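You operate a simulated robot arm through the tools that you are given. There is no shell and no other tool. Be economical: measure what you need, move in short steps, check, and stop when the job is done.

You are at the controls of a simulated two-armed robot. One attempt, no reset.

TASK
Wind 3 turns of tape on the brass hose nipple and put it away.
Fine: on the green winder; the nipple ends on the green ledge. Set down upright: what you pick out.

The check looks at the end state, three seconds after you hand in, the way a careful person would. Anything else that was tipped, shoved, dropped, spilled or broken makes it a failure.

THE ROBOT
Two 7-joint arms with fingered hands on one trunk, on a base that drives. Base frame: it is fixed to the floor where the robot stands at the start and does not move with it; the origin is under the middle of the robot, x ahead of it, y to its left, z up. Readings come in m, rad, newtons and seconds.
The left shoulder is at the start at [0.07, 0.149, 1.16], the right one opposite. With the tool pointing down near the work surface each hand reaches from about 0.42 to 0.8 m from the robot's upright axis, wherever it stands, measured 20 degrees to its own side. Places, roughly: face of the spinning plate of the green tape winde [0.6, -0.5, 0.9]; green tape winder [0.6, -0.5, 0.9]; top of the green ledge [0.8, -0.4, 0.9]. Payload 3.6 kg a hand.
Tool frame (each hand has its own): the origin (TCP) lies between the finger pads and is the grasp point; the fingertips stand 0.025 m ahead of it; z points along the fingers, y is the line along which they close. The gripper opens to 0.088 m. The gripper's body begins 0.029 m behind the TCP. The gripper is a hand of 4 fingers: y runs from the thumb to the fingers, the wrist lies at [-0.013, -0.097, -0.162] in the tool frame, and closing takes about 1.5 s.
Orientation is that of the tool frame in the base frame, as [roll, pitch, yaw] about the fixed x, y, z axes, in that order (R = Rz(yaw) Ry(pitch) Rx(roll)). With the fingers straight down and the wrist toward the robot, the tool's x, y and z point along [0, 1, 0], [1, 0, 0] and [0, 0, -1] of the base frame.

THE INTERFACE
- The arms move only by the tool play_rows. It takes "left_targets", "right_targets" or both (then of equal length, played together; a hand with none holds still); each is text: rows parted by semicolons, each of 7 numbers parted by spaces: the shift along the base's x, y, z in m, then the turn, a rotation vector about the base's x, y, z in rad, then the gripper command, from -1 (shut) to 1 (fully open), values between in proportion. In form: dx dy dz wx wy wz gripper; .... A call has 1 to 10 rows; each row shifts and turns the commanded pose from where the row before left it. Each row takes 0.2 s and may step no farther than 0.05 m and 0.15 rad from the row before; otherwise, or with a gripper value out of range, the whole call is refused. Where a pose cannot be reached the arm comes as near as it can. A force on the tool above 50 N (or 10 N above the force at the start of the call, whichever is more), or a blocked arm, ends the call early, and 0.2 s more pass. Each finger travels about 0.045 m/s and halts on what it meets, pressing with about 23 N; the grip force reading is that of the motor and also rises with nothing between the fingers. The clock runs only during rows and for 0.2 s after the last one: add rows that do not move to give the fingers time. It gives the time, the measured TCP pose, the force on the tool (base axes), the opening and the grip force at its end, in the units of the frame above (readings bear some noise), with the torque about the TCP (base axes, N m) and any sound that the robot's microphone picked up, and new pictures: "views" is both (left out), scene, wrist or none (wrist: the cameras of the hands that moved).
- Cameras (640 x 400 px; columns grow to the right, rows downward): "scene" is now at [0.1247, -0.0504, 1.3921]; the picture's right is [-0.57, -0.82, 0.00], its down [-0.45, 0.31, -0.84] and it looks along [0.69, -0.48, -0.54] (base axes); focal length 257 px, centre (320, 200). "left" rides on the left gripper at [-0.064, -0.083, -0.098] in its tool frame; the picture's right is [-0.62, -0.37, 0.69], its down [0.71, -0.63, 0.30] and it looks along [0.32, 0.68, 0.65] (tool axes); focal length 265 px, centre (320, 200). "right" rides on the right gripper at [0.064, -0.083, -0.098] in its tool frame; the picture's right is [-0.62, 0.37, -0.69], its down [-0.71, -0.63, 0.30] and it looks along [-0.32, 0.68, 0.65] (tool axes); focal length 265 px, centre (320, 200).
- move_column(by): slides the trunk up (or, below 0, down) by that many m; the arms and the scene camera ride with it, the base frame stays. It gives what a move gives, with no picture.
- base_move(legs): drives the robot by 1 to 6 legs, each [ahead, left, turn to the left] in m, m and rad, along the robot's own axes; the way and the turn of a leg run together, so that a leg with both is an arc; at most 1.5 m and 3.142 rad a leg. The arms and the cameras ride along, it lands a little off, and it stops where it bumps. It gives what a move gives, and a new picture of the scene camera.
- set_grasp(shape, hand): the hand has 4 fingers and takes this shape, open, in about a second: jaw (thumb against the fingers, like two jaws); tri (thumb and two fingers); tip (a fingertip pinch); poke (one finger out to press); point (the index stretched); flat (the hand flat); cup (the hand cupped); fist (a fist). The gripper value then closes the fingers along that shape, each until it touches; the sizes above hold for jaw. It gives what a move gives, with no picture.
- head_to(pan, tilt): turns the head with the scene camera to pan (to the left, within 1.501 rad either way) and tilt (down, from -0.506 to 1.204), counted from straight ahead of the robot. It gives what a move gives, and a new picture of the scene camera.
- measure_at(camera, pixels): there is no depth. For up to 12 entries [column, row, z] of the newest picture of that camera ("zoom" is the newest enlarged one), the place [x, y] in the base frame at which the ray of that pixel passes the height z, good to about 0.002 m. It takes no simulated time.
- close_up(camera, box): a new picture of the part [left, top, right, bottom] of that camera's present view, enlarged. It takes no simulated time.
- finish_job(): hands the job in; it is judged then, once.

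Keep the steps short. Do not move on a guess: measure, check each grasp and each placing, and mend mistakes. In all there are 80 turns and 260 pictures (those below and enlarged ones count). Leave the grippers open and the arms clear of the work at the hand-in unless told otherwise, and finish with a single line.

The tools are called after "Request:" as name(argument=value, ...) on one line, values as JSON. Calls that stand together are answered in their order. play_rows: Moves the arms, as the interface text tells. Its arguments: {"type":"object","properties":{"left_targets":{"type":"string"},"right_targets":{"type":"string"},"views":{"type":"string","enum":["both","scene","wrist","none"]}},"required":[]} The other tools are called the same way: move_column (by) slides the trunk up or down; set_grasp (shape, hand) gives the hand a shape; base_move (legs) drives the base; head_to (pan, tilt) turns the head that bears the scene camera; measure_at (camera, pixels) gives the place at which the rays of pixels pass given heights; close_up (camera, box) takes an enlarged picture of a part of a camera's view; finish_job () hands the job in.

At the start:

```text
t: 0.0
left_tool_pos: [0.5656, -0.0149, 1.1539]
left_tcp_rot: [-3.14, 0.0, 1.567]
left_contact_force: [0.4, -1.1, 1.0]
left_moment: [-0.01, -0.03, -0.02]
left_width: 0.0879
left_gripper_force: 0.0
left_shape: jaw
right_tool_pos: [0.3441, -0.4699, 1.1471]
right_tcp_rot: [-3.141, -0.001, 1.567]
right_contact_force: [0.2, -0.4, 0.2]
right_moment: [0.01, 0.02, 0.02]
right_width: 0.088
right_gripper_force: 0.0
right_shape: jaw
trunk travel left (down, up): [-0.65, 0.29]
robot x, y, heading: [-0.0011, -0.0013, -0.003]
head pan, tilt: [-0.607, 0.574]
```

scene: 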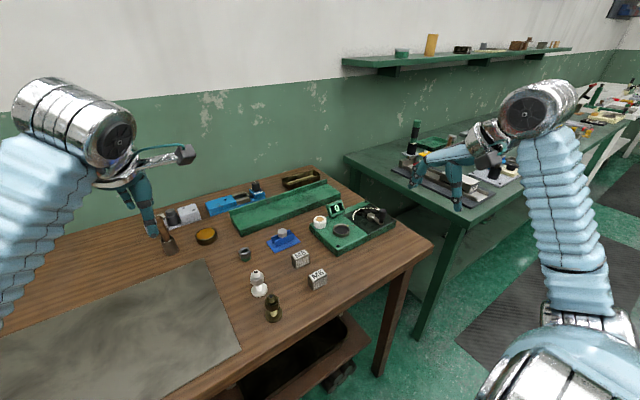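
right: 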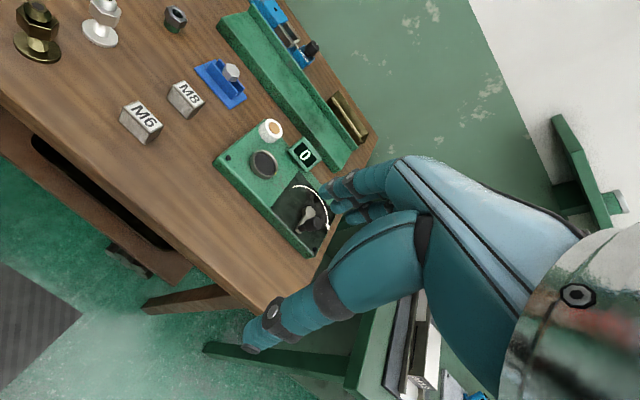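
left: 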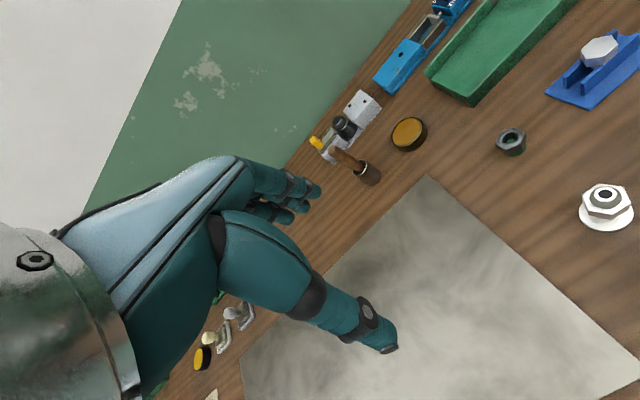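

I see a bench with a green winder around pixel (345,225), a green ledge around (285,208) and several fittings. I'll enlarge the views to identify the brass nipple and read the winder.

Request:
close_up(camera="scene", box=[220, 160, 420, 330])

Request:
close_up(camera="right", box=[200, 100, 360, 270])

Request:
close_up(camera="right", box=[0, 0, 260, 160])

```text
2.35 times, centred on (320, 245) of scene
```

zoom: 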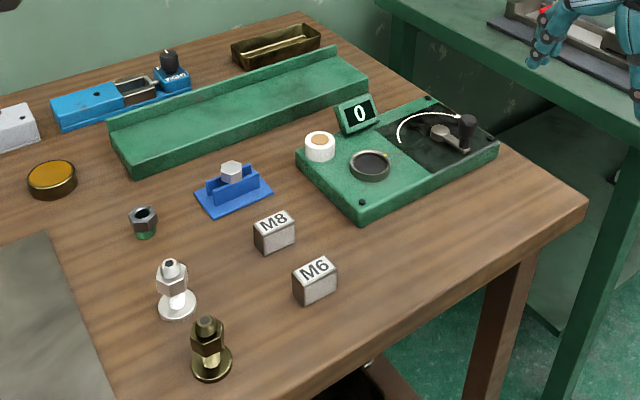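

```text
2.35 times, centred on (280, 185) of right
```

zoom: 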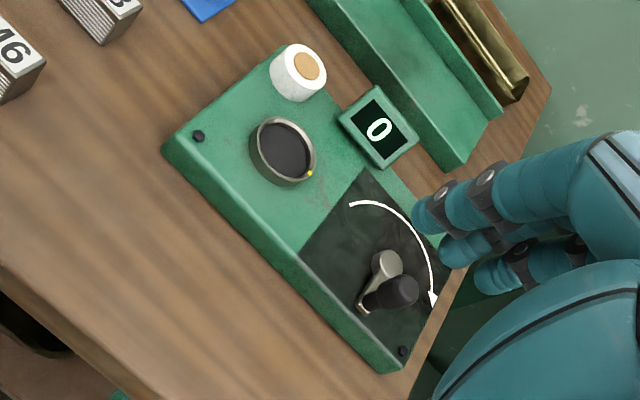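

```text
2.46 times, centred on (130, 80) of right
```

zoom: 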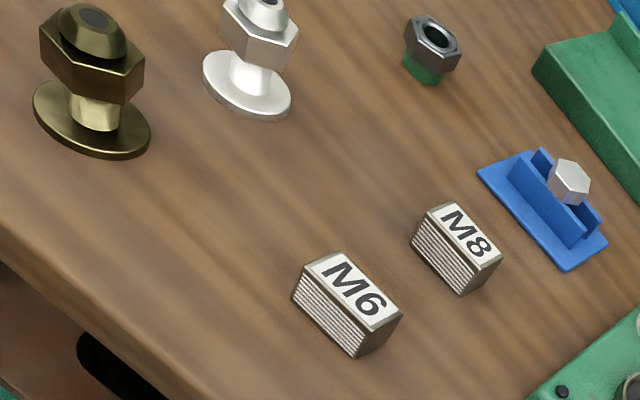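

The brass nipple is at scene pixel (272,308), standing on a wide flange. The winder has a round plate, a crank with a black knob, a clockwise arrow and a counter reading 0. Next I'll measure them.

Request:
measure_at(camera="right", pixels=[[264, 163, 0.88], [264, 163, 0.9], [251, 159, 0.89], [277, 168, 0.89], [307, 212, 0.9], [309, 211, 0.92], [322, 220, 0.95], [320, 192, 0.89], [291, 186, 0.88], [330, 222, 0.88]])

Request:
close_up(camera="scene", box=[240, 255, 304, 325])

Request:
close_up(camera="scene", box=[305, 190, 405, 260])

```text
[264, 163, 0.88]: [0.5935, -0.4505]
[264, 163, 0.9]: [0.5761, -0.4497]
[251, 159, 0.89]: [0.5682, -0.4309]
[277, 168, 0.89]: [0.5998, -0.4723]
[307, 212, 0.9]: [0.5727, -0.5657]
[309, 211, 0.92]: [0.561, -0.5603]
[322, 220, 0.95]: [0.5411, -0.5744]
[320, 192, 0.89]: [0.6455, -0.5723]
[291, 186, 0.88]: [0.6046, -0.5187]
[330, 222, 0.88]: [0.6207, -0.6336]
```

```text
5.71 times, centred on (272, 290) of scene
```

zoom: 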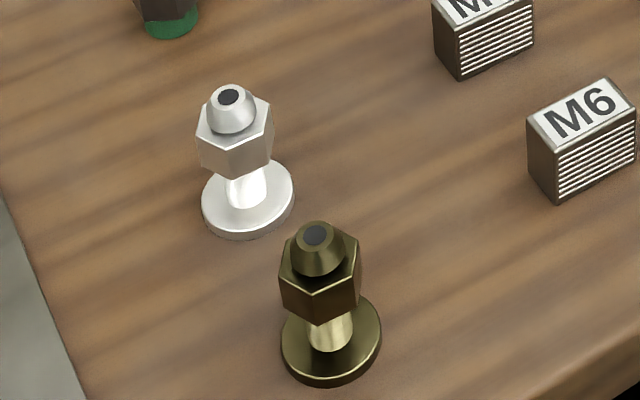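

```text
5.71 times, centred on (355, 225) of scene
```

zoom: 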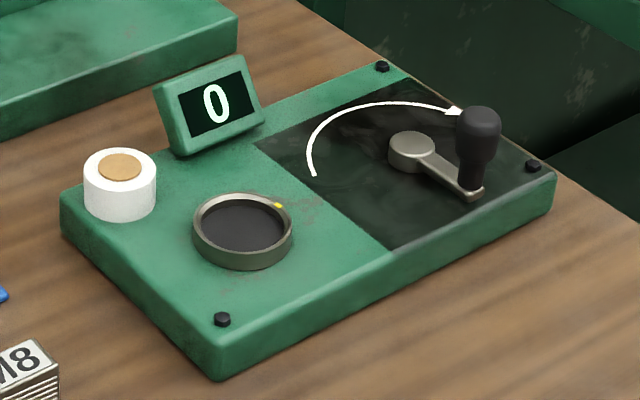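

Now I'll measure the winder's parts in this enlarged scene view, and the brass nipple in both views.

Request:
measure_at(camera="zoom", pixels=[[243, 226, 0.88], [243, 226, 0.89], [195, 230, 0.89], [290, 222, 0.89], [412, 142, 0.89], [412, 142, 0.91], [471, 192, 0.89], [471, 192, 0.91], [480, 115, 0.93], [480, 115, 0.95], [220, 375, 0.85], [550, 205, 0.85]])

Request:
measure_at(camera="scene", pixels=[[274, 315.5, 0.85], [274, 313, 0.86], [265.3, 314, 0.855], [282.5, 312, 0.855], [271.2, 296.3, 0.89], [271.2, 296.3, 0.91], [271.2, 296.3, 0.93], [257, 291, 0.855], [256, 272, 0.91], [316, 286, 0.85]])

Request:
measure_at(camera="right", pixels=[[37, 48, 0.855], [38, 12, 0.89], [38, 12, 0.91], [38, 12, 0.93], [100, 33, 0.855], [13, 45, 0.855], [61, 55, 0.855]])

```text
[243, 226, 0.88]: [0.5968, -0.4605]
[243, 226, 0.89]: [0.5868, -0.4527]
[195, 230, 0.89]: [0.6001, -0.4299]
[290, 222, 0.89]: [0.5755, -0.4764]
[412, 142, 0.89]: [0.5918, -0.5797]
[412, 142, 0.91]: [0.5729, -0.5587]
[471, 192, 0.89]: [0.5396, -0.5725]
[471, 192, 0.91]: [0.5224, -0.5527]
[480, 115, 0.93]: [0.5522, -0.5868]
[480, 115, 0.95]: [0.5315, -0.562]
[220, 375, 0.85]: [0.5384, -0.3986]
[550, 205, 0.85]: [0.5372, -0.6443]
```

```text
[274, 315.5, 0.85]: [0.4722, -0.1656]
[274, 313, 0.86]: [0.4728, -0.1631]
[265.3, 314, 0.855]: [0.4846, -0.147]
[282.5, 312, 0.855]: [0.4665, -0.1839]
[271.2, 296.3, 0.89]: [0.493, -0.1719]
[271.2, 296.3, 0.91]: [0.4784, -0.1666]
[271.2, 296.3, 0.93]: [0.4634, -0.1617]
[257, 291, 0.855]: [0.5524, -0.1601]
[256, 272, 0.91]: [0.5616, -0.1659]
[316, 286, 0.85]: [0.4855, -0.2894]
```

```text
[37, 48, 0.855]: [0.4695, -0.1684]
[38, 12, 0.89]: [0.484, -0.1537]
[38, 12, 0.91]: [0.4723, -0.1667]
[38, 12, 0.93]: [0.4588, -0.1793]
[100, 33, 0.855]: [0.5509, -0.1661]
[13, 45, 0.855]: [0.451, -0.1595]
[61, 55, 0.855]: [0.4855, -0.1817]
```

The brass nipple stands at about (0.472, -0.167) with its top near z 0.912. The plate centre is about (0.586, -0.451) with the rim near z 0.89. I'll bring the right hand high above the nipple and move the left hand away to the left.

Request:
play_rows(right_targets="0.0142 0.0337 -0.012 0 0 0 0.4;0.0142 0.0337 -0.012 0 0 0 0.4;0.0142 0.0337 -0.012 0 0 0 0.4;0.0142 0.0337 -0.012 0 0 0 0.4;0.0142 0.0337 -0.012 0 0 0 0.4;0.0142 0.0337 -0.012 0 0 0 0.4;0.0142 0.0337 -0.012 0 0 0 0.4;0.0142 0.0337 -0.012 0 0 0 0.4;0.0142 0.0337 -0.012 0 0 0 0.4;0 0 0 0 0 0 0.4", left_targets="-0.01 0.03 0.005 0 0 0 1;-0.01 0.03 0.005 0 0 0 1;-0.01 0.03 0.005 0 0 0 1;-0.01 0.03 0.005 0 0 0 1;-0.01 0.03 0.005 0 0 0 1;-0.01 0.03 0.005 0 0 0 1;-0.01 0.03 0.005 0 0 0 1;-0.01 0.03 0.005 0 0 0 1;-0.01 0.03 0.005 0 0 0 1;0 0 0 0 0 0 1")

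```text
t: 2.2
left_tool_pos: [0.4777, 0.2547, 1.1992]
left_tcp_rot: [3.141, -0.003, 1.567]
left_contact_force: [0.1, -0.5, -0.3]
left_moment: [-0.01, 0.02, -0.01]
left_width: 0.0876
left_gripper_force: 0.0
left_shape: jaw
right_tool_pos: [0.4725, -0.1683, 1.0384]
right_tcp_rot: [3.141, -0.002, 1.565]
right_contact_force: [0.4, 0.2, 0.1]
right_moment: [0.05, 0.03, 0.01]
right_width: 0.0617
right_gripper_force: 0.0
right_shape: jaw
trunk travel left (down, up): [-0.65, 0.29]
robot x, y, heading: [-0.0012, 0.0018, -0.0]
head pan, tilt: [-0.607, 0.574]
```

scene: 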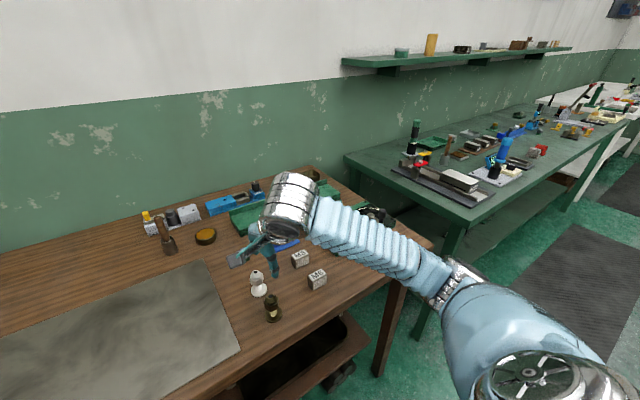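
right: 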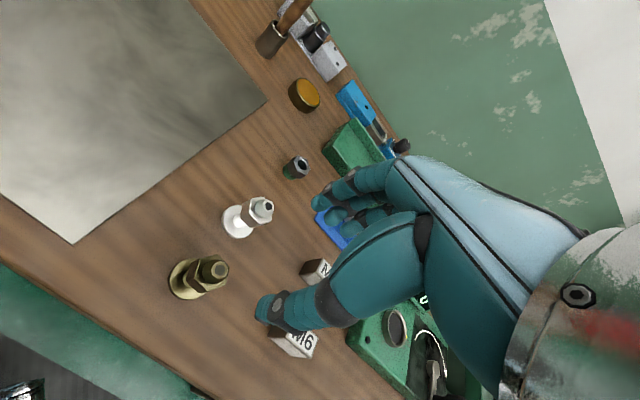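
left: 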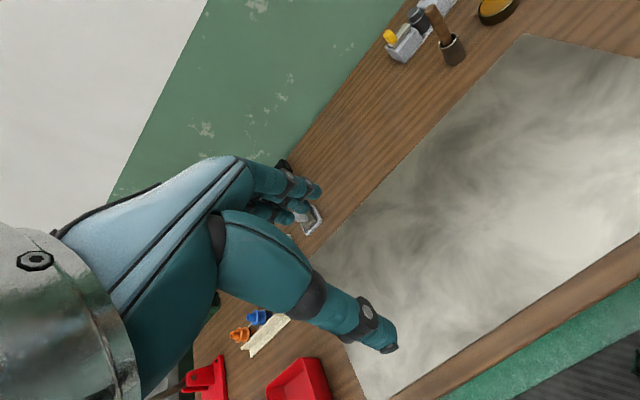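

The brass nipple appears at (200,278), about where it should be below the TCP. I'll refine its position and hex height from this closer view.

Request:
close_up(camera="right", box=[150, 190, 310, 310])

Request:
close_up(camera="scene", box=[240, 255, 304, 325])

```text
3.33 times, centred on (230, 250) of right
```

zoom: 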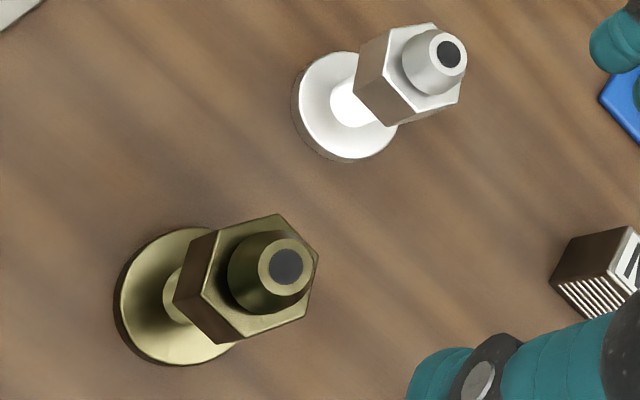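

```text
5.71 times, centred on (272, 290) of scene
```

zoom: 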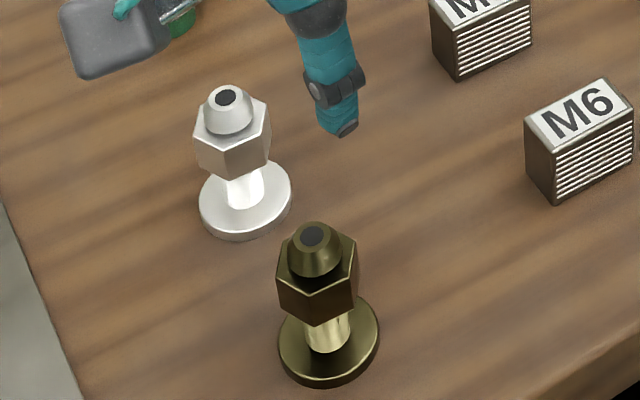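

Request:
measure_at(camera="right", pixels=[[188.9, 279.1, 0.856], [220.1, 270.1, 0.9], [220.1, 270.1, 0.91], [220.1, 270.1, 0.92], [213, 273, 0.89], [213, 273, 0.9]])

Request:
measure_at(camera="zoom", pixels=[[311, 237, 0.9], [311, 237, 0.91], [311, 237, 0.92], [330, 340, 0.856], [328, 346, 0.856], [318, 310, 0.88], [318, 318, 0.88], [318, 288, 0.89]])

```text
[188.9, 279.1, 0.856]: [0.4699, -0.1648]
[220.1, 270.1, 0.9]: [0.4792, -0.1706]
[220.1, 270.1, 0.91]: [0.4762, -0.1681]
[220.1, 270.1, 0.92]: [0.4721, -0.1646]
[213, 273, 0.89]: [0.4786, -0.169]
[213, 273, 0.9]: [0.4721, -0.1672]
```

```text
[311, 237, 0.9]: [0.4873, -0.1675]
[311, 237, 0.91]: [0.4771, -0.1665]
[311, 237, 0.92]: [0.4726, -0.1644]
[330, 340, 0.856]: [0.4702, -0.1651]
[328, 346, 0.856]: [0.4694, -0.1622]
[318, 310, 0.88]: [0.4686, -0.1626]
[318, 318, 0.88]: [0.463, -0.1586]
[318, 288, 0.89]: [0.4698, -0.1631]
```

The nipple centre is about (0.471, -0.165), its top is near 0.92 and the hex spans about 0.887–0.905. I'll descend so the TCP is at z 0.894, still open.

Request:
play_rows(right_targets="-0.0015 0.003 -0.03 0 0 0 0.4;0 0 -0.03 0 0 0 0.4;0 0 -0.03 0 0 0 0.4;0 0 -0.03 0 0 0 0.4;0 0 -0.024 0 0 0 0.4;0 0 0 0 0 0 0.4")

```text
t: 3.6
left_tool_pos: [0.4769, 0.2555, 1.1988]
left_tcp_rot: [-3.141, 0.0, 1.568]
left_contact_force: [0.5, 0.1, 0.5]
left_moment: [0.0, 0.0, 0.0]
left_width: 0.0876
left_gripper_force: 0.1
left_shape: jaw
right_tool_pos: [0.4698, -0.1629, 0.8962]
right_tcp_rot: [3.141, 0.0, 1.567]
right_contact_force: [0.2, -0.1, 0.2]
right_moment: [0.0, 0.02, 0.02]
right_width: 0.0618
right_gripper_force: 0.1
right_shape: jaw
trunk travel left (down, up): [-0.65, 0.29]
robot x, y, heading: [-0.0025, -0.0008, 0.004]
head pan, tilt: [-0.607, 0.574]
```

scene: 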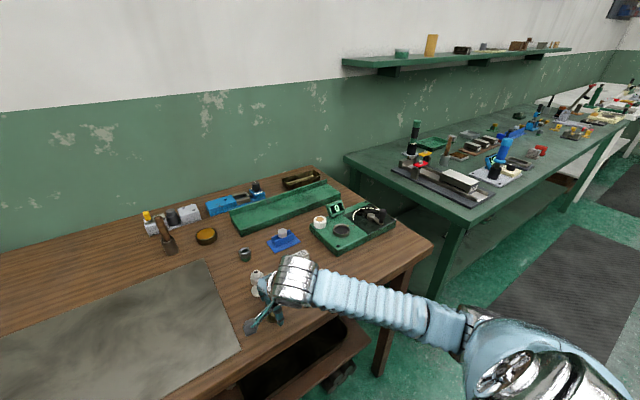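
right: 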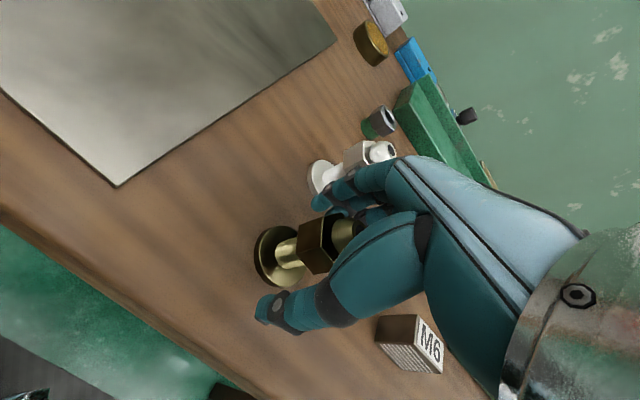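

The hex sits between thumb and fingers at (320,245), right at the TCP. Closing now.

Request:
play_rows(right_targets="0 0 0 0 0 0 -1;0 0 0 0 0 0 -1;0 0 0 0 0 0 -1;0 0 0 0 0 0 -1;0 0 0 0 0 0 -1;0 0 0 0 0 0 -1", views="wrist")

```text
t: 5.0
left_tool_pos: [0.4776, 0.2549, 1.1975]
left_tcp_rot: [3.141, 0.0, 1.568]
left_contact_force: [-0.2, -0.3, 0.1]
left_moment: [0.02, 0.02, 0.01]
left_width: 0.0877
left_gripper_force: 0.1
left_shape: jaw
right_tool_pos: [0.4702, -0.1631, 0.8955]
right_tcp_rot: [-3.141, 0.0, 1.568]
right_contact_force: [0.2, -0.2, 0.2]
right_moment: [-0.02, -0.01, 0.03]
right_width: 0.0185
right_gripper_force: 22.6
right_shape: jaw
trunk travel left (down, up): [-0.65, 0.29]
robot x, y, heading: [-0.0012, 0.0043, -0.002]
head pan, tilt: [-0.607, 0.574]
```

right: 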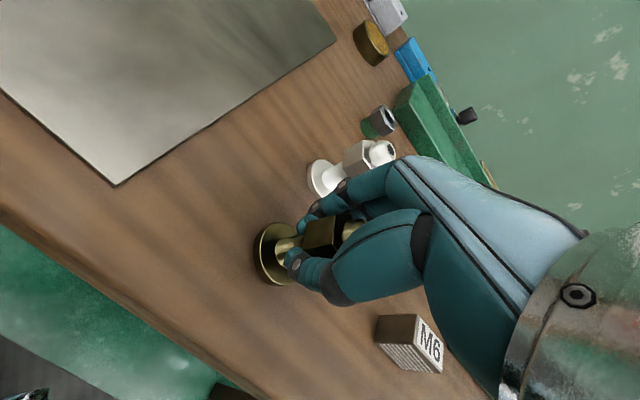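

The grip reads 22.6 N at 0.0185 m, so the fingers hold something, probably the neck under the hex. I'll lift 0.12 m straight up and check.

Request:
play_rows(right_targets="0 0 0.01 0 0 0 -1;0 0 0.03 0 0 0 -1;0 0 0.04 0 0 0 -1;0 0 0.04 0 0 0 -1;0 0 0 0 0 0 -1")

Request:
close_up(camera="right", box=[230, 170, 390, 290])

Request:
close_up(camera="scene", box=[220, 220, 330, 330])

```text
t: 6.2
left_tool_pos: [0.4764, 0.2554, 1.1985]
left_tcp_rot: [3.141, 0.0, 1.566]
left_contact_force: [-0.3, -1.2, -0.8]
left_moment: [0.0, 0.0, -0.01]
left_width: 0.0874
left_gripper_force: 0.1
left_shape: jaw
right_tool_pos: [0.471, -0.1637, 1.0152]
right_tcp_rot: [3.14, 0.0, 1.568]
right_contact_force: [0.4, 0.4, -1.3]
right_moment: [0.01, 0.0, 0.02]
right_width: 0.0188
right_gripper_force: 22.7
right_shape: jaw
trunk travel left (down, up): [-0.65, 0.29]
robot x, y, heading: [0.0035, -0.0019, 0.002]
head pan, tilt: [-0.607, 0.574]
```

scene: 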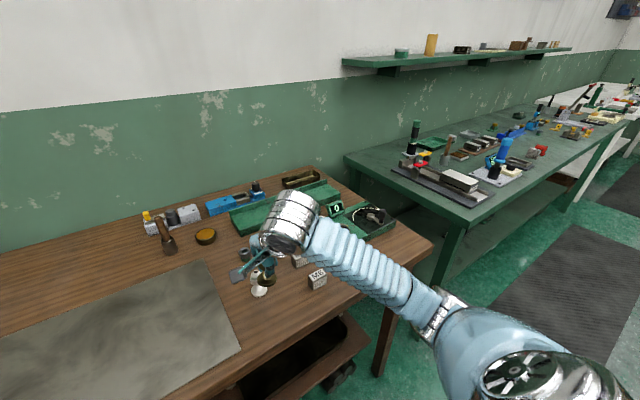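
right: 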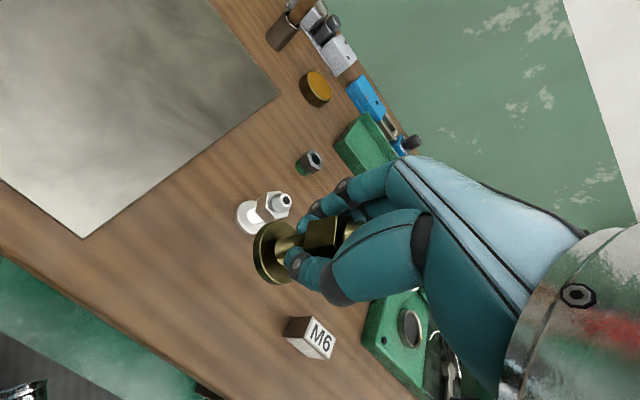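

```text
3.33 times, centred on (310, 230) of right
```

zoom: 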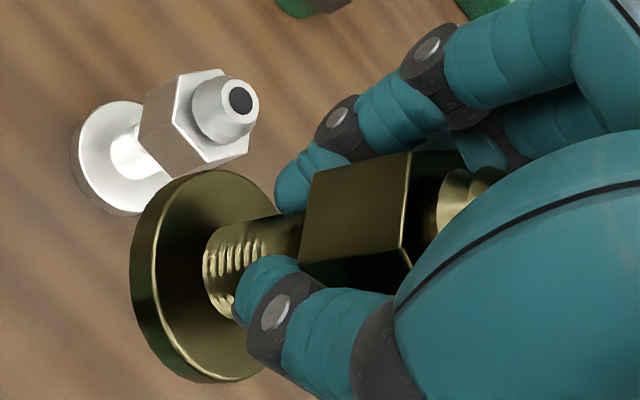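

```text
3.64 times, centred on (275, 275) of scene
```

zoom: 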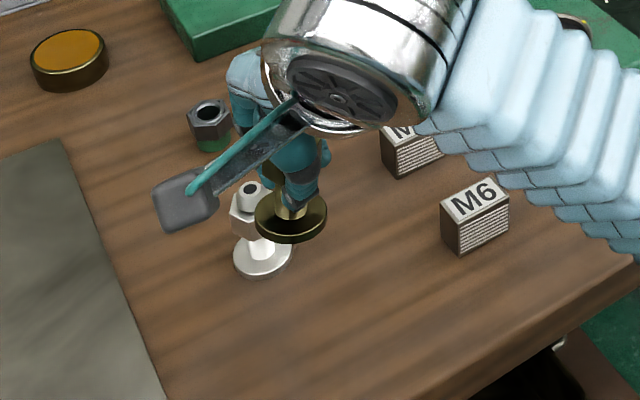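

The nipple is held upright by the neck. Before driving I'll measure the bench's near edge and the ledge in the scene view.

Request:
measure_at(camera="scene", pixels=[[432, 245, 0.85], [250, 370, 0.85], [240, 235, 0.87], [232, 213, 0.87], [330, 183, 0.9], [236, 226, 0.88], [340, 196, 0.88]])

Request:
close_up(camera="scene", box=[190, 150, 410, 260])

```text
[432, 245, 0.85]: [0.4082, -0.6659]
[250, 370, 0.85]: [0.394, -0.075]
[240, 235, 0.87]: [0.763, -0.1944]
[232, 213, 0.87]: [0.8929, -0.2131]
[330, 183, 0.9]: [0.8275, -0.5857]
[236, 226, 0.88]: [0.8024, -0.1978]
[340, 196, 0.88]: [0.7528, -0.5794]
```

```text
2.91 times, centred on (300, 205) of scene
```

zoom: 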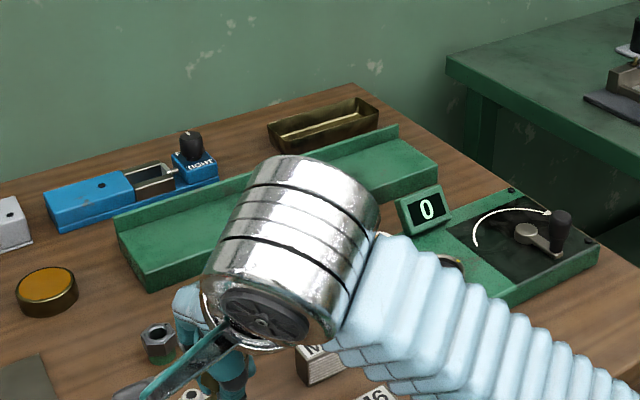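

The bench edge is at x≈0.40. The ledge runs x≈0.755–0.84, y -0.19 to -0.58, with its top near 0.88. I'll drive 0.26 m right and 0.05 m ahead so the winder, crank and ledge are all well in reach.

Request:
base_move(legs=[[0, -0.26, 0], [0.05, 0, 0]])

```text
t: 8.6
left_tool_pos: [0.5136, 0.0002, 1.2041]
left_tcp_rot: [3.129, -0.002, 1.573]
left_contact_force: [-0.5, 0.2, 0.0]
left_moment: [0.01, -0.07, 0.01]
left_width: 0.088
left_gripper_force: 0.0
left_shape: jaw
right_tool_pos: [0.5122, -0.4201, 1.0199]
right_tcp_rot: [3.131, -0.002, 1.571]
right_contact_force: [-1.3, 0.0, -2.2]
right_moment: [0.03, -0.04, 0.01]
right_width: 0.0185
right_gripper_force: 23.1
right_shape: jaw
trunk travel left (down, up): [-0.65, 0.29]
robot x, y, heading: [0.0538, -0.2598, 0.003]
head pan, tilt: [-0.607, 0.574]
```

scene: 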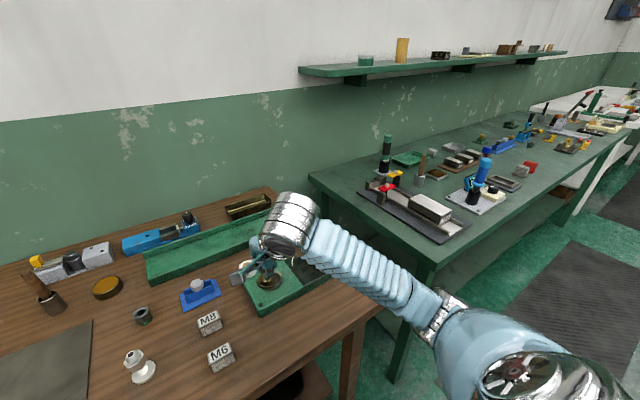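

The drive landed well. I'll hold still for one row and look from the wrist camera.

Request:
play_rows(right_targets="0 0 0.03 0 0 0 -1;0 0 0 0 0 0 -1")

Request:
head_to(pan=-0.45, tilt=0.75)

```text
t: 9.2
left_tool_pos: [0.5223, -0.0008, 1.2003]
left_tcp_rot: [3.138, -0.003, 1.571]
left_contact_force: [-0.4, -0.2, -0.2]
left_moment: [0.01, -0.03, -0.01]
left_width: 0.0879
left_gripper_force: 0.1
left_shape: jaw
right_tool_pos: [0.5178, -0.4213, 1.0449]
right_tcp_rot: [3.138, -0.002, 1.573]
right_contact_force: [-0.1, -0.1, -0.9]
right_moment: [0.0, -0.02, 0.0]
right_width: 0.0182
right_gripper_force: 22.6
right_shape: jaw
trunk travel left (down, up): [-0.65, 0.29]
robot x, y, heading: [0.0538, -0.2568, 0.003]
head pan, tilt: [-0.607, 0.574]
```

scene: 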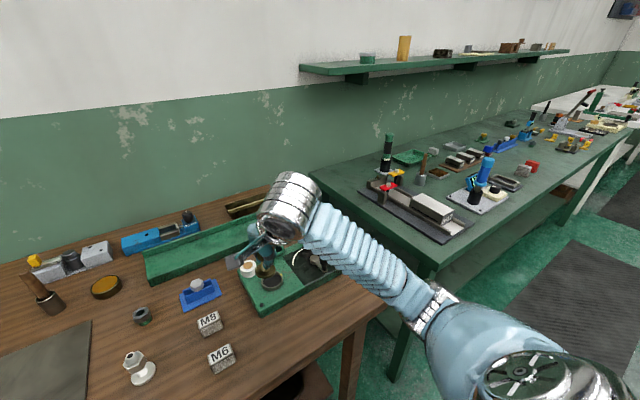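
right: 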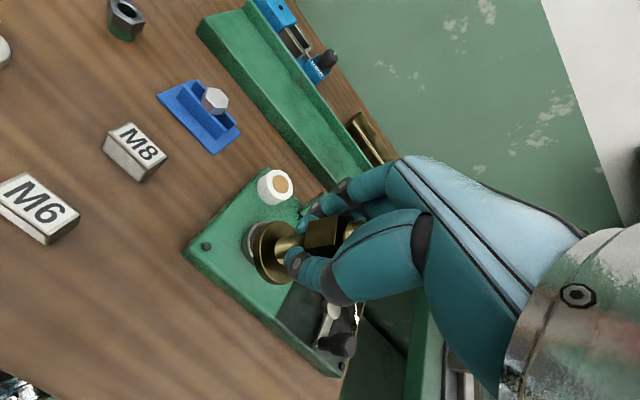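

```text
t: 9.9
left_tool_pos: [0.5307, 0.0009, 1.196]
left_tcp_rot: [-3.136, -0.003, 1.572]
left_contact_force: [0.6, 0.0, -0.3]
left_moment: [0.01, 0.0, 0.01]
left_width: 0.0878
left_gripper_force: 0.0
left_shape: jaw
right_tool_pos: [0.5256, -0.4197, 1.0417]
right_tcp_rot: [-3.138, 0.0, 1.573]
right_contact_force: [0.4, -0.5, -1.7]
right_moment: [-0.01, 0.03, 0.0]
right_width: 0.0185
right_gripper_force: 23.1
right_shape: jaw
trunk travel left (down, up): [-0.65, 0.29]
robot x, y, heading: [0.0527, -0.2575, 0.009]
head pan, tilt: [-0.45, 0.75]
```

scene: 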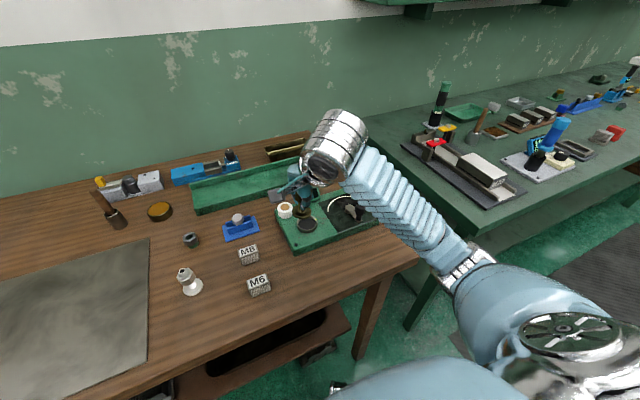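

Request:
close_up(camera="scene", box=[270, 180, 390, 260])

Request:
close_up(camera="right", box=[180, 150, 380, 390])

```text
5.00 times, centred on (330, 220) of scene
```

zoom: 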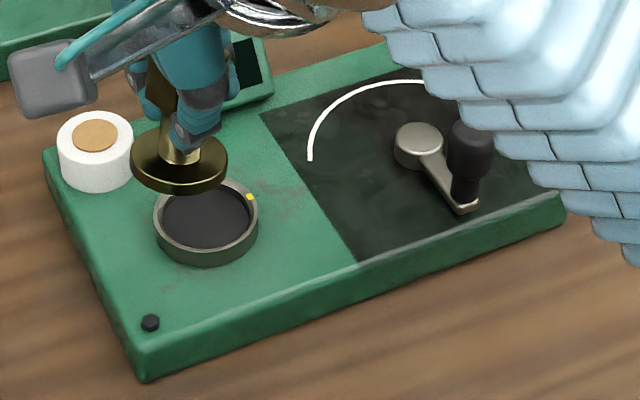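

```text
1.67 times, centred on (280, 270) of right
```

zoom: 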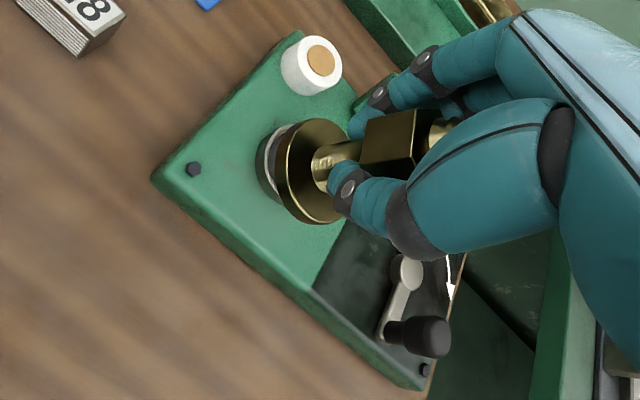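

Request:
measure_at(camera="scene", pixels=[[307.2, 223.2, 0.88], [307.2, 223.2, 0.885], [307.2, 223.2, 0.89], [296.6, 224, 0.89], [317.8, 222, 0.89], [350, 206.4, 0.89], [350, 206.4, 0.9], [350, 206.4, 0.91], [358, 221.5, 0.885], [361, 209, 0.92], [360, 205, 0.94], [360, 205, 0.95]])

```text
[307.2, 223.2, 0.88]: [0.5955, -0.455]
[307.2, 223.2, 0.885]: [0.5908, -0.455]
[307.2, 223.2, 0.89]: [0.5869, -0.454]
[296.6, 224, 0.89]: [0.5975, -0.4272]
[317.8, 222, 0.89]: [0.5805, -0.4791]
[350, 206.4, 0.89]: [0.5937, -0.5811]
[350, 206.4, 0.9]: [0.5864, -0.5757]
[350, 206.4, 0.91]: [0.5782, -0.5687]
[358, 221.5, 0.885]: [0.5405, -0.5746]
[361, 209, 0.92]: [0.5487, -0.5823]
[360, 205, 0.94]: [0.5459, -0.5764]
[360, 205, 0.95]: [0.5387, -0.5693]
```

Plate centre is about (0.587, -0.453), rim top near 0.889. I'll move to a hover with the nipple's base a few cm above the plate and check the alignment.

Request:
play_rows(right_targets="0.02 -0.01 -0.02 0 0 0 -1;0.02 -0.01 -0.02 0 0 0 -1;0.018 -0.01 -0.025 0 0 0 -1;0 0 0 0 0 0 -1;0 0 0 0 0 0 -1;0 0 0 0 0 0 -1")

Request:
close_up(camera="scene", box=[270, 180, 390, 260])

Request:
close_up(camera="right", box=[180, 150, 380, 390])

```text
t: 11.3
left_tool_pos: [0.5265, 0.0016, 1.1981]
left_tcp_rot: [3.141, 0.001, 1.574]
left_contact_force: [-0.3, 1.4, 0.2]
left_moment: [-0.02, -0.01, 0.02]
left_width: 0.0878
left_gripper_force: 0.1
left_shape: jaw
right_tool_pos: [0.581, -0.4483, 0.9806]
right_tcp_rot: [-3.141, 0.0, 1.573]
right_contact_force: [0.1, -0.4, -1.6]
right_moment: [0.01, -0.03, 0.0]
right_width: 0.0185
right_gripper_force: 23.4
right_shape: jaw
trunk travel left (down, up): [-0.65, 0.29]
robot x, y, heading: [0.055, -0.2614, 0.006]
head pan, tilt: [-0.45, 0.75]
```

scene: 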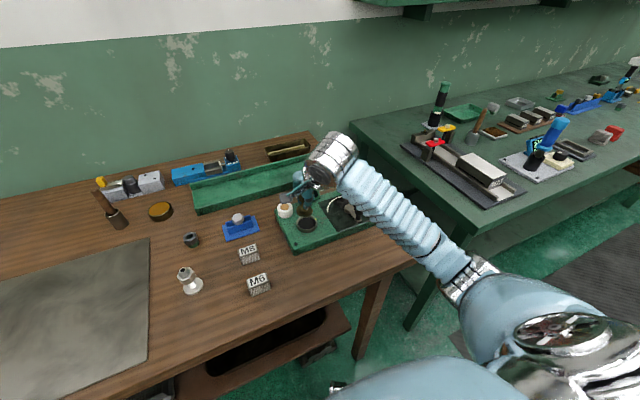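
right: 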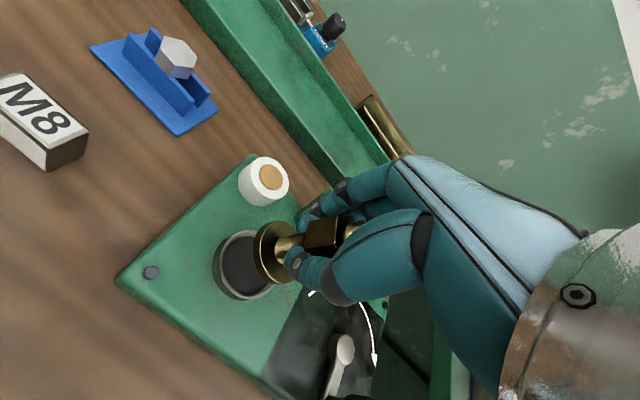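

```text
5.00 times, centred on (330, 220) of scene
```

zoom: 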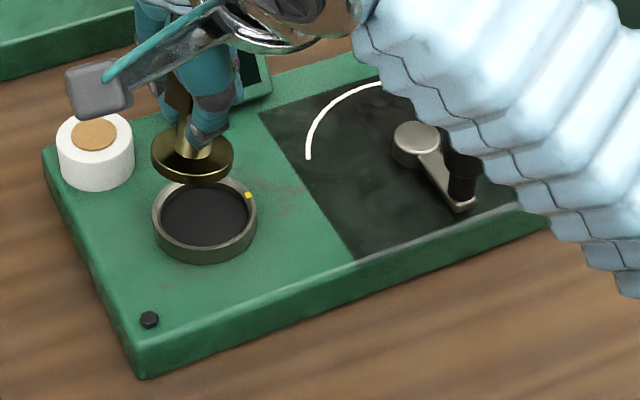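

```text
1.67 times, centred on (280, 270) of right
```

zoom: 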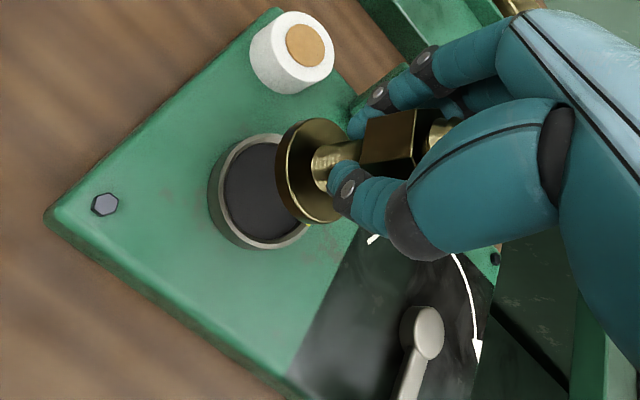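

Request:
close_up(camera="right", box=[200, 210, 320, 310])

Request:
measure_at(camera="right", pixels=[[245.2, 264.6, 0.88], [245.2, 264.6, 0.885], [245.2, 264.6, 0.89]])

Request:
measure_at(camera="scene", pixels=[[304.6, 210.8, 0.94], [304.6, 210.8, 0.945], [306.8, 223, 0.885], [306.8, 223, 0.89]])

```text
4.00 times, centred on (260, 260) of right
```

zoom: 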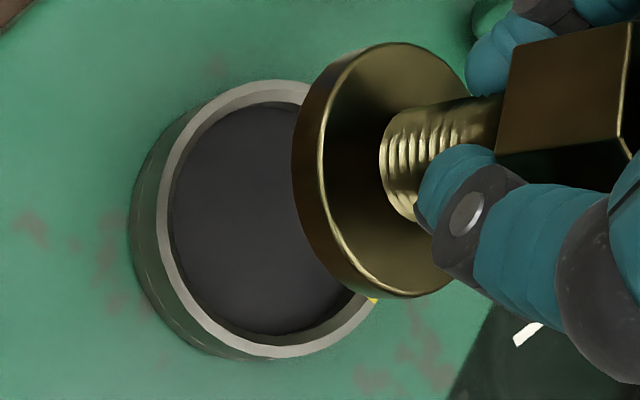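

```text
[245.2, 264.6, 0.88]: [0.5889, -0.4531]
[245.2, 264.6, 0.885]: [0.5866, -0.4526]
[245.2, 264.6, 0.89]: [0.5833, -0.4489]
```

```text
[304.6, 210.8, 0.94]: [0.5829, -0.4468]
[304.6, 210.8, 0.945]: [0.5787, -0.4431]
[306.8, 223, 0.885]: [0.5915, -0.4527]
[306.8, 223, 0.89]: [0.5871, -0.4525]
```

Request:
measure_at(camera="right", pixels=[[247.5, 264.5, 0.885], [247.5, 264.5, 0.89], [278.5, 252, 0.937], [278.5, 252, 0.942], [279, 254, 0.942]])

```text
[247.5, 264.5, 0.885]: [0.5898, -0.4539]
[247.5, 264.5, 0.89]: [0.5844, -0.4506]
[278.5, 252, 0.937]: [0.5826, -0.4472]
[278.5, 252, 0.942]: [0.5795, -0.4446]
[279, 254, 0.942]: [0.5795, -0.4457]
```

The flange is about (0.581, -0.446) and the rim about (0.587, -0.4525). I'll shift by (+0.006, -0.006) and lower to just above the rim, then recheck.

Request:
play_rows(right_targets="0.006 -0.006 -0.01 0 0 0 -1;0 0 -0.02 0 0 0 -1;0 0 -0.006 0 0 0 -1;0 0 0 0 0 0 -1;0 0 0 0 0 0 -1", views="wrist")

Request:
close_up(camera="scene", box=[280, 190, 340, 240])

Request:
close_up(camera="right", box=[220, 200, 320, 300])

```text
t: 12.5
left_tool_pos: [0.5261, 0.0013, 1.1986]
left_tcp_rot: [-3.141, 0.0, 1.572]
left_contact_force: [-1.3, -0.3, 0.1]
left_moment: [-0.02, 0.02, -0.01]
left_width: 0.0876
left_gripper_force: 0.1
left_shape: jaw
right_tool_pos: [0.5869, -0.4544, 0.9432]
right_tcp_rot: [-3.141, -0.001, 1.573]
right_contact_force: [0.0, -0.5, -2.3]
right_moment: [0.02, 0.0, 0.01]
right_width: 0.0185
right_gripper_force: 22.9
right_shape: jaw
trunk travel left (down, up): [-0.65, 0.29]
robot x, y, heading: [0.0523, -0.2617, 0.006]
head pan, tilt: [-0.45, 0.75]
```

right: 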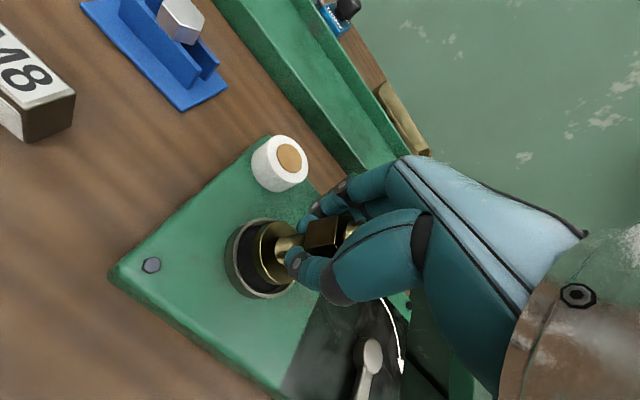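

```text
8.00 times, centred on (310, 215) of scene
```

zoom: 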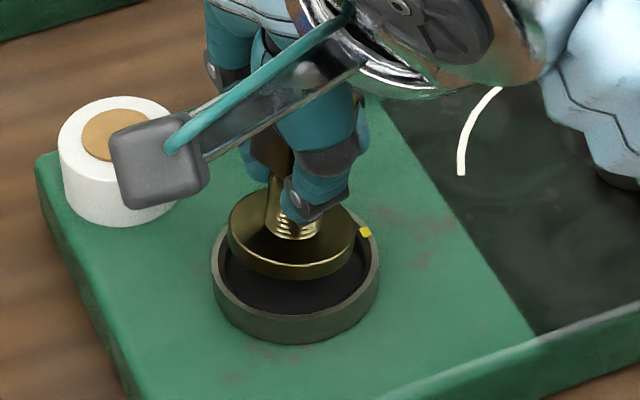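

```text
4.00 times, centred on (270, 250) of right
```

zoom: 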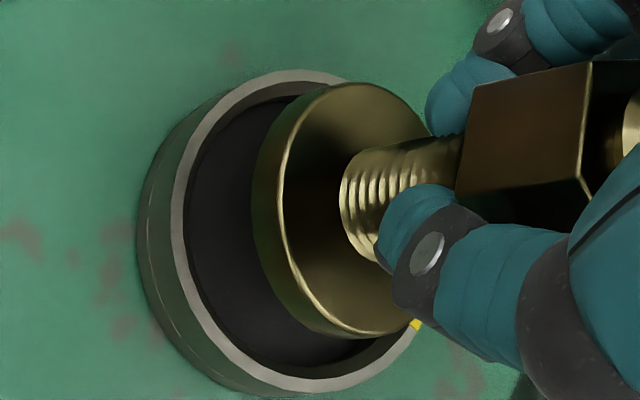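

The flange is nearly concentric with the recess, about 1.5 mm too far toward +y. I'll correct that and lower in small steps, watching the force.

Request:
play_rows(right_targets="-0.0006 -0.0014 0 0 0 0 -1;0 0 -0.004 0 0 0 -1;0 0 -0.004 0 0 0 -1;0 0 -0.002 0 0 0 -1;0 0 0 0 0 0 -1", views="wrist")

Request:
close_up(camera="scene", box=[280, 190, 340, 240])

Request:
close_up(camera="right", box=[220, 200, 320, 300])

```text
t: 13.7
left_tool_pos: [0.5273, 0.0003, 1.1978]
left_tcp_rot: [-3.14, -0.001, 1.572]
left_contact_force: [-0.2, 0.1, 0.5]
left_moment: [0.0, -0.03, 0.01]
left_width: 0.0879
left_gripper_force: 0.0
left_shape: jaw
right_tool_pos: [0.586, -0.4574, 0.9314]
right_tcp_rot: [-3.141, -0.001, 1.572]
right_contact_force: [0.1, 0.0, -1.2]
right_moment: [0.02, 0.03, 0.02]
right_width: 0.0188
right_gripper_force: 22.6
right_shape: jaw
trunk travel left (down, up): [-0.65, 0.29]
robot x, y, heading: [0.0552, -0.2575, 0.001]
head pan, tilt: [-0.45, 0.75]
```

right: 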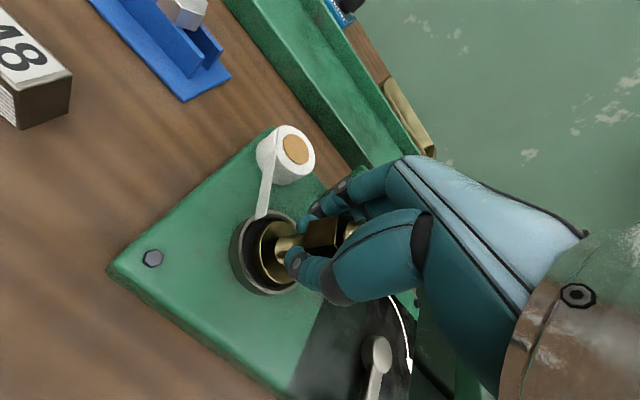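

```text
8.00 times, centred on (310, 215) of scene
```

zoom: 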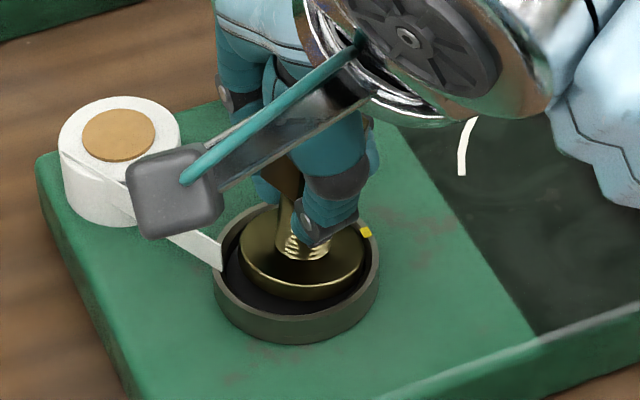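

```text
4.00 times, centred on (270, 250) of right
```

zoom: 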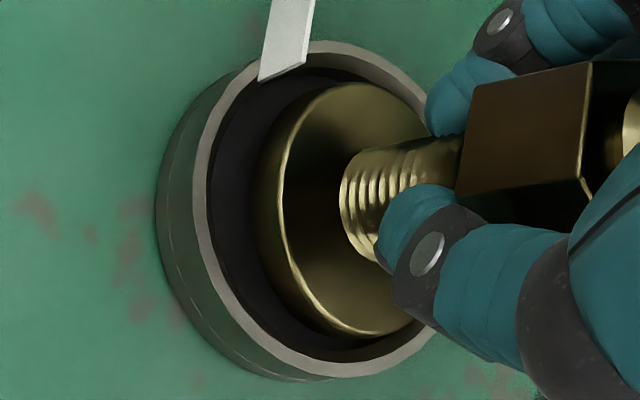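

The tape strip has reached the nipple. The flange is now about 1.5 mm too far toward -y, so I'll shift it back and lower until it touches.

Request:
play_rows(right_targets="0.0003 0.0015 0 0 0 0 -1;0 0 -0.003 0 0 0 -1;0 0 -0.003 0 0 0 -1;0 0 -0.002 0 0 0 -1;0 0 0 0 0 0 -1", views="wrist")

Request:
close_up(camera="scene", box=[280, 190, 340, 240])

Request:
close_up(camera="right", box=[220, 200, 320, 300])

```text
t: 14.9
left_tool_pos: [0.5247, 0.002, 1.1983]
left_tcp_rot: [3.138, 0.002, 1.572]
left_contact_force: [0.0, -0.5, 0.2]
left_moment: [0.02, 0.01, 0.04]
left_width: 0.0877
left_gripper_force: 0.0
left_shape: jaw
right_tool_pos: [0.5848, -0.4535, 0.9266]
right_tcp_rot: [3.136, 0.0, 1.575]
right_contact_force: [-0.8, 5.5, 13.9]
right_moment: [-0.03, -0.19, 0.09]
right_width: 0.0193
right_gripper_force: 22.9
right_shape: jaw
trunk travel left (down, up): [-0.65, 0.29]
robot x, y, heading: [0.0509, -0.2577, 0.007]
head pan, tilt: [-0.45, 0.75]
```

right: 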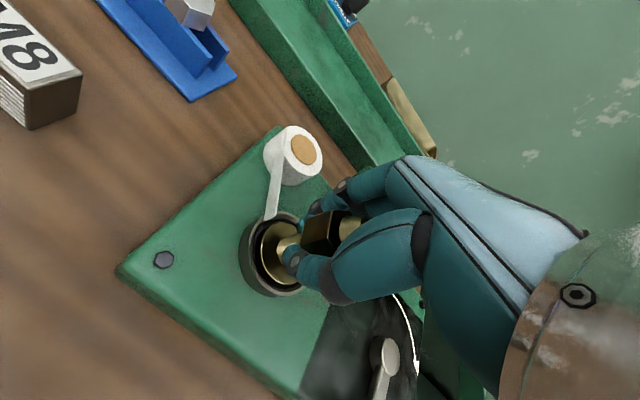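

```text
8.00 times, centred on (310, 215) of scene
```

zoom: 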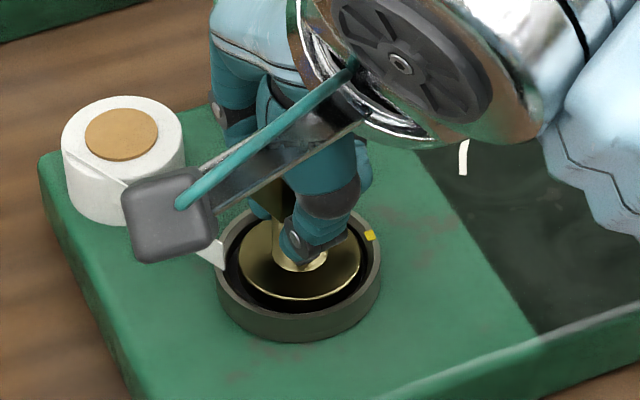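

```text
4.00 times, centred on (270, 250) of right
```

zoom: 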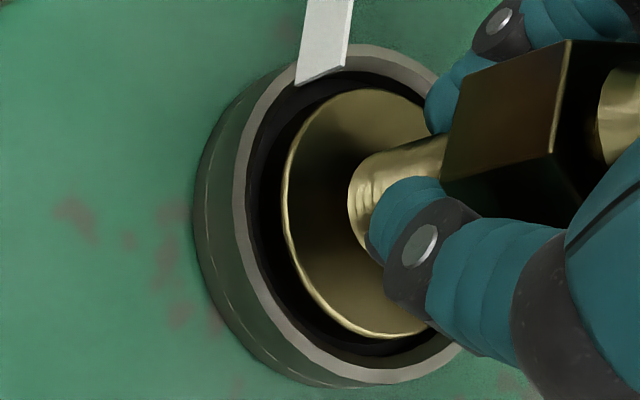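

The force is 14 N upward and the flange is inside the rim, so the nipple is on the plate. I'll ease up slightly and open partly.

Request:
play_rows(right_targets="0 0 0.0015 0 0 0 -1;0 0 0 0 0 0 -0.3;0 0 0 0 0 0 0.1;0 0 0 0 0 0 0.1;0 0 0 0 0 0 0.1", views="wrist")

Request:
close_up(camera="scene", box=[280, 190, 340, 240])

Request:
close_up(camera="right", box=[220, 150, 380, 300])

```text
t: 16.1
left_tool_pos: [0.5271, -0.0014, 1.1981]
left_tcp_rot: [-3.14, -0.002, 1.573]
left_contact_force: [-0.4, -0.1, 0.8]
left_moment: [0.0, -0.02, 0.0]
left_width: 0.0878
left_gripper_force: 0.0
left_shape: jaw
right_tool_pos: [0.5855, -0.457, 0.9248]
right_tcp_rot: [-3.139, 0.0, 1.573]
right_contact_force: [-0.7, 0.0, 0.6]
right_moment: [0.05, -0.03, 0.02]
right_width: 0.0478
right_gripper_force: 0.0
right_shape: jaw
trunk travel left (down, up): [-0.65, 0.29]
robot x, y, heading: [0.0566, -0.2588, 0.008]
head pan, tilt: [-0.45, 0.75]
```

right: 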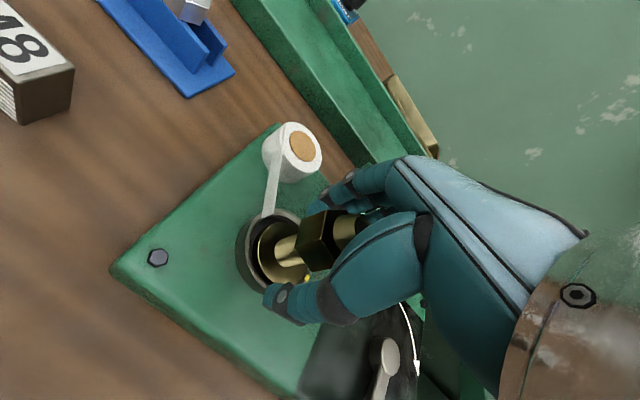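

```text
8.00 times, centred on (310, 215) of scene
```

zoom: 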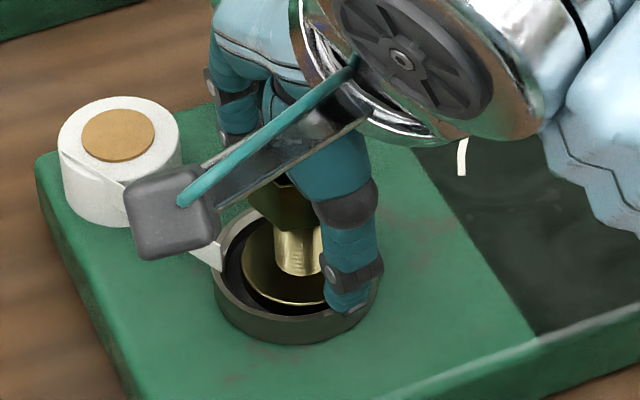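

```text
2.67 times, centred on (300, 225) of right
```

zoom: 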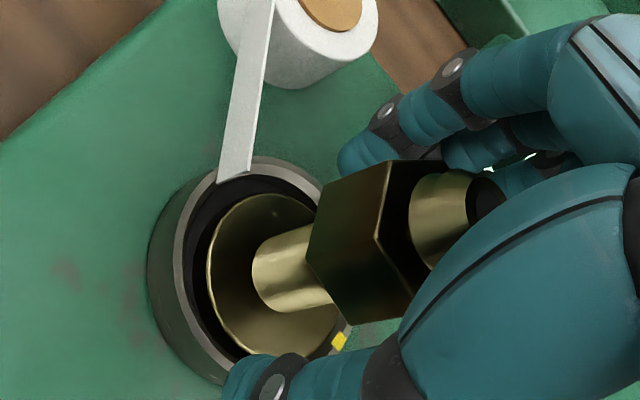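

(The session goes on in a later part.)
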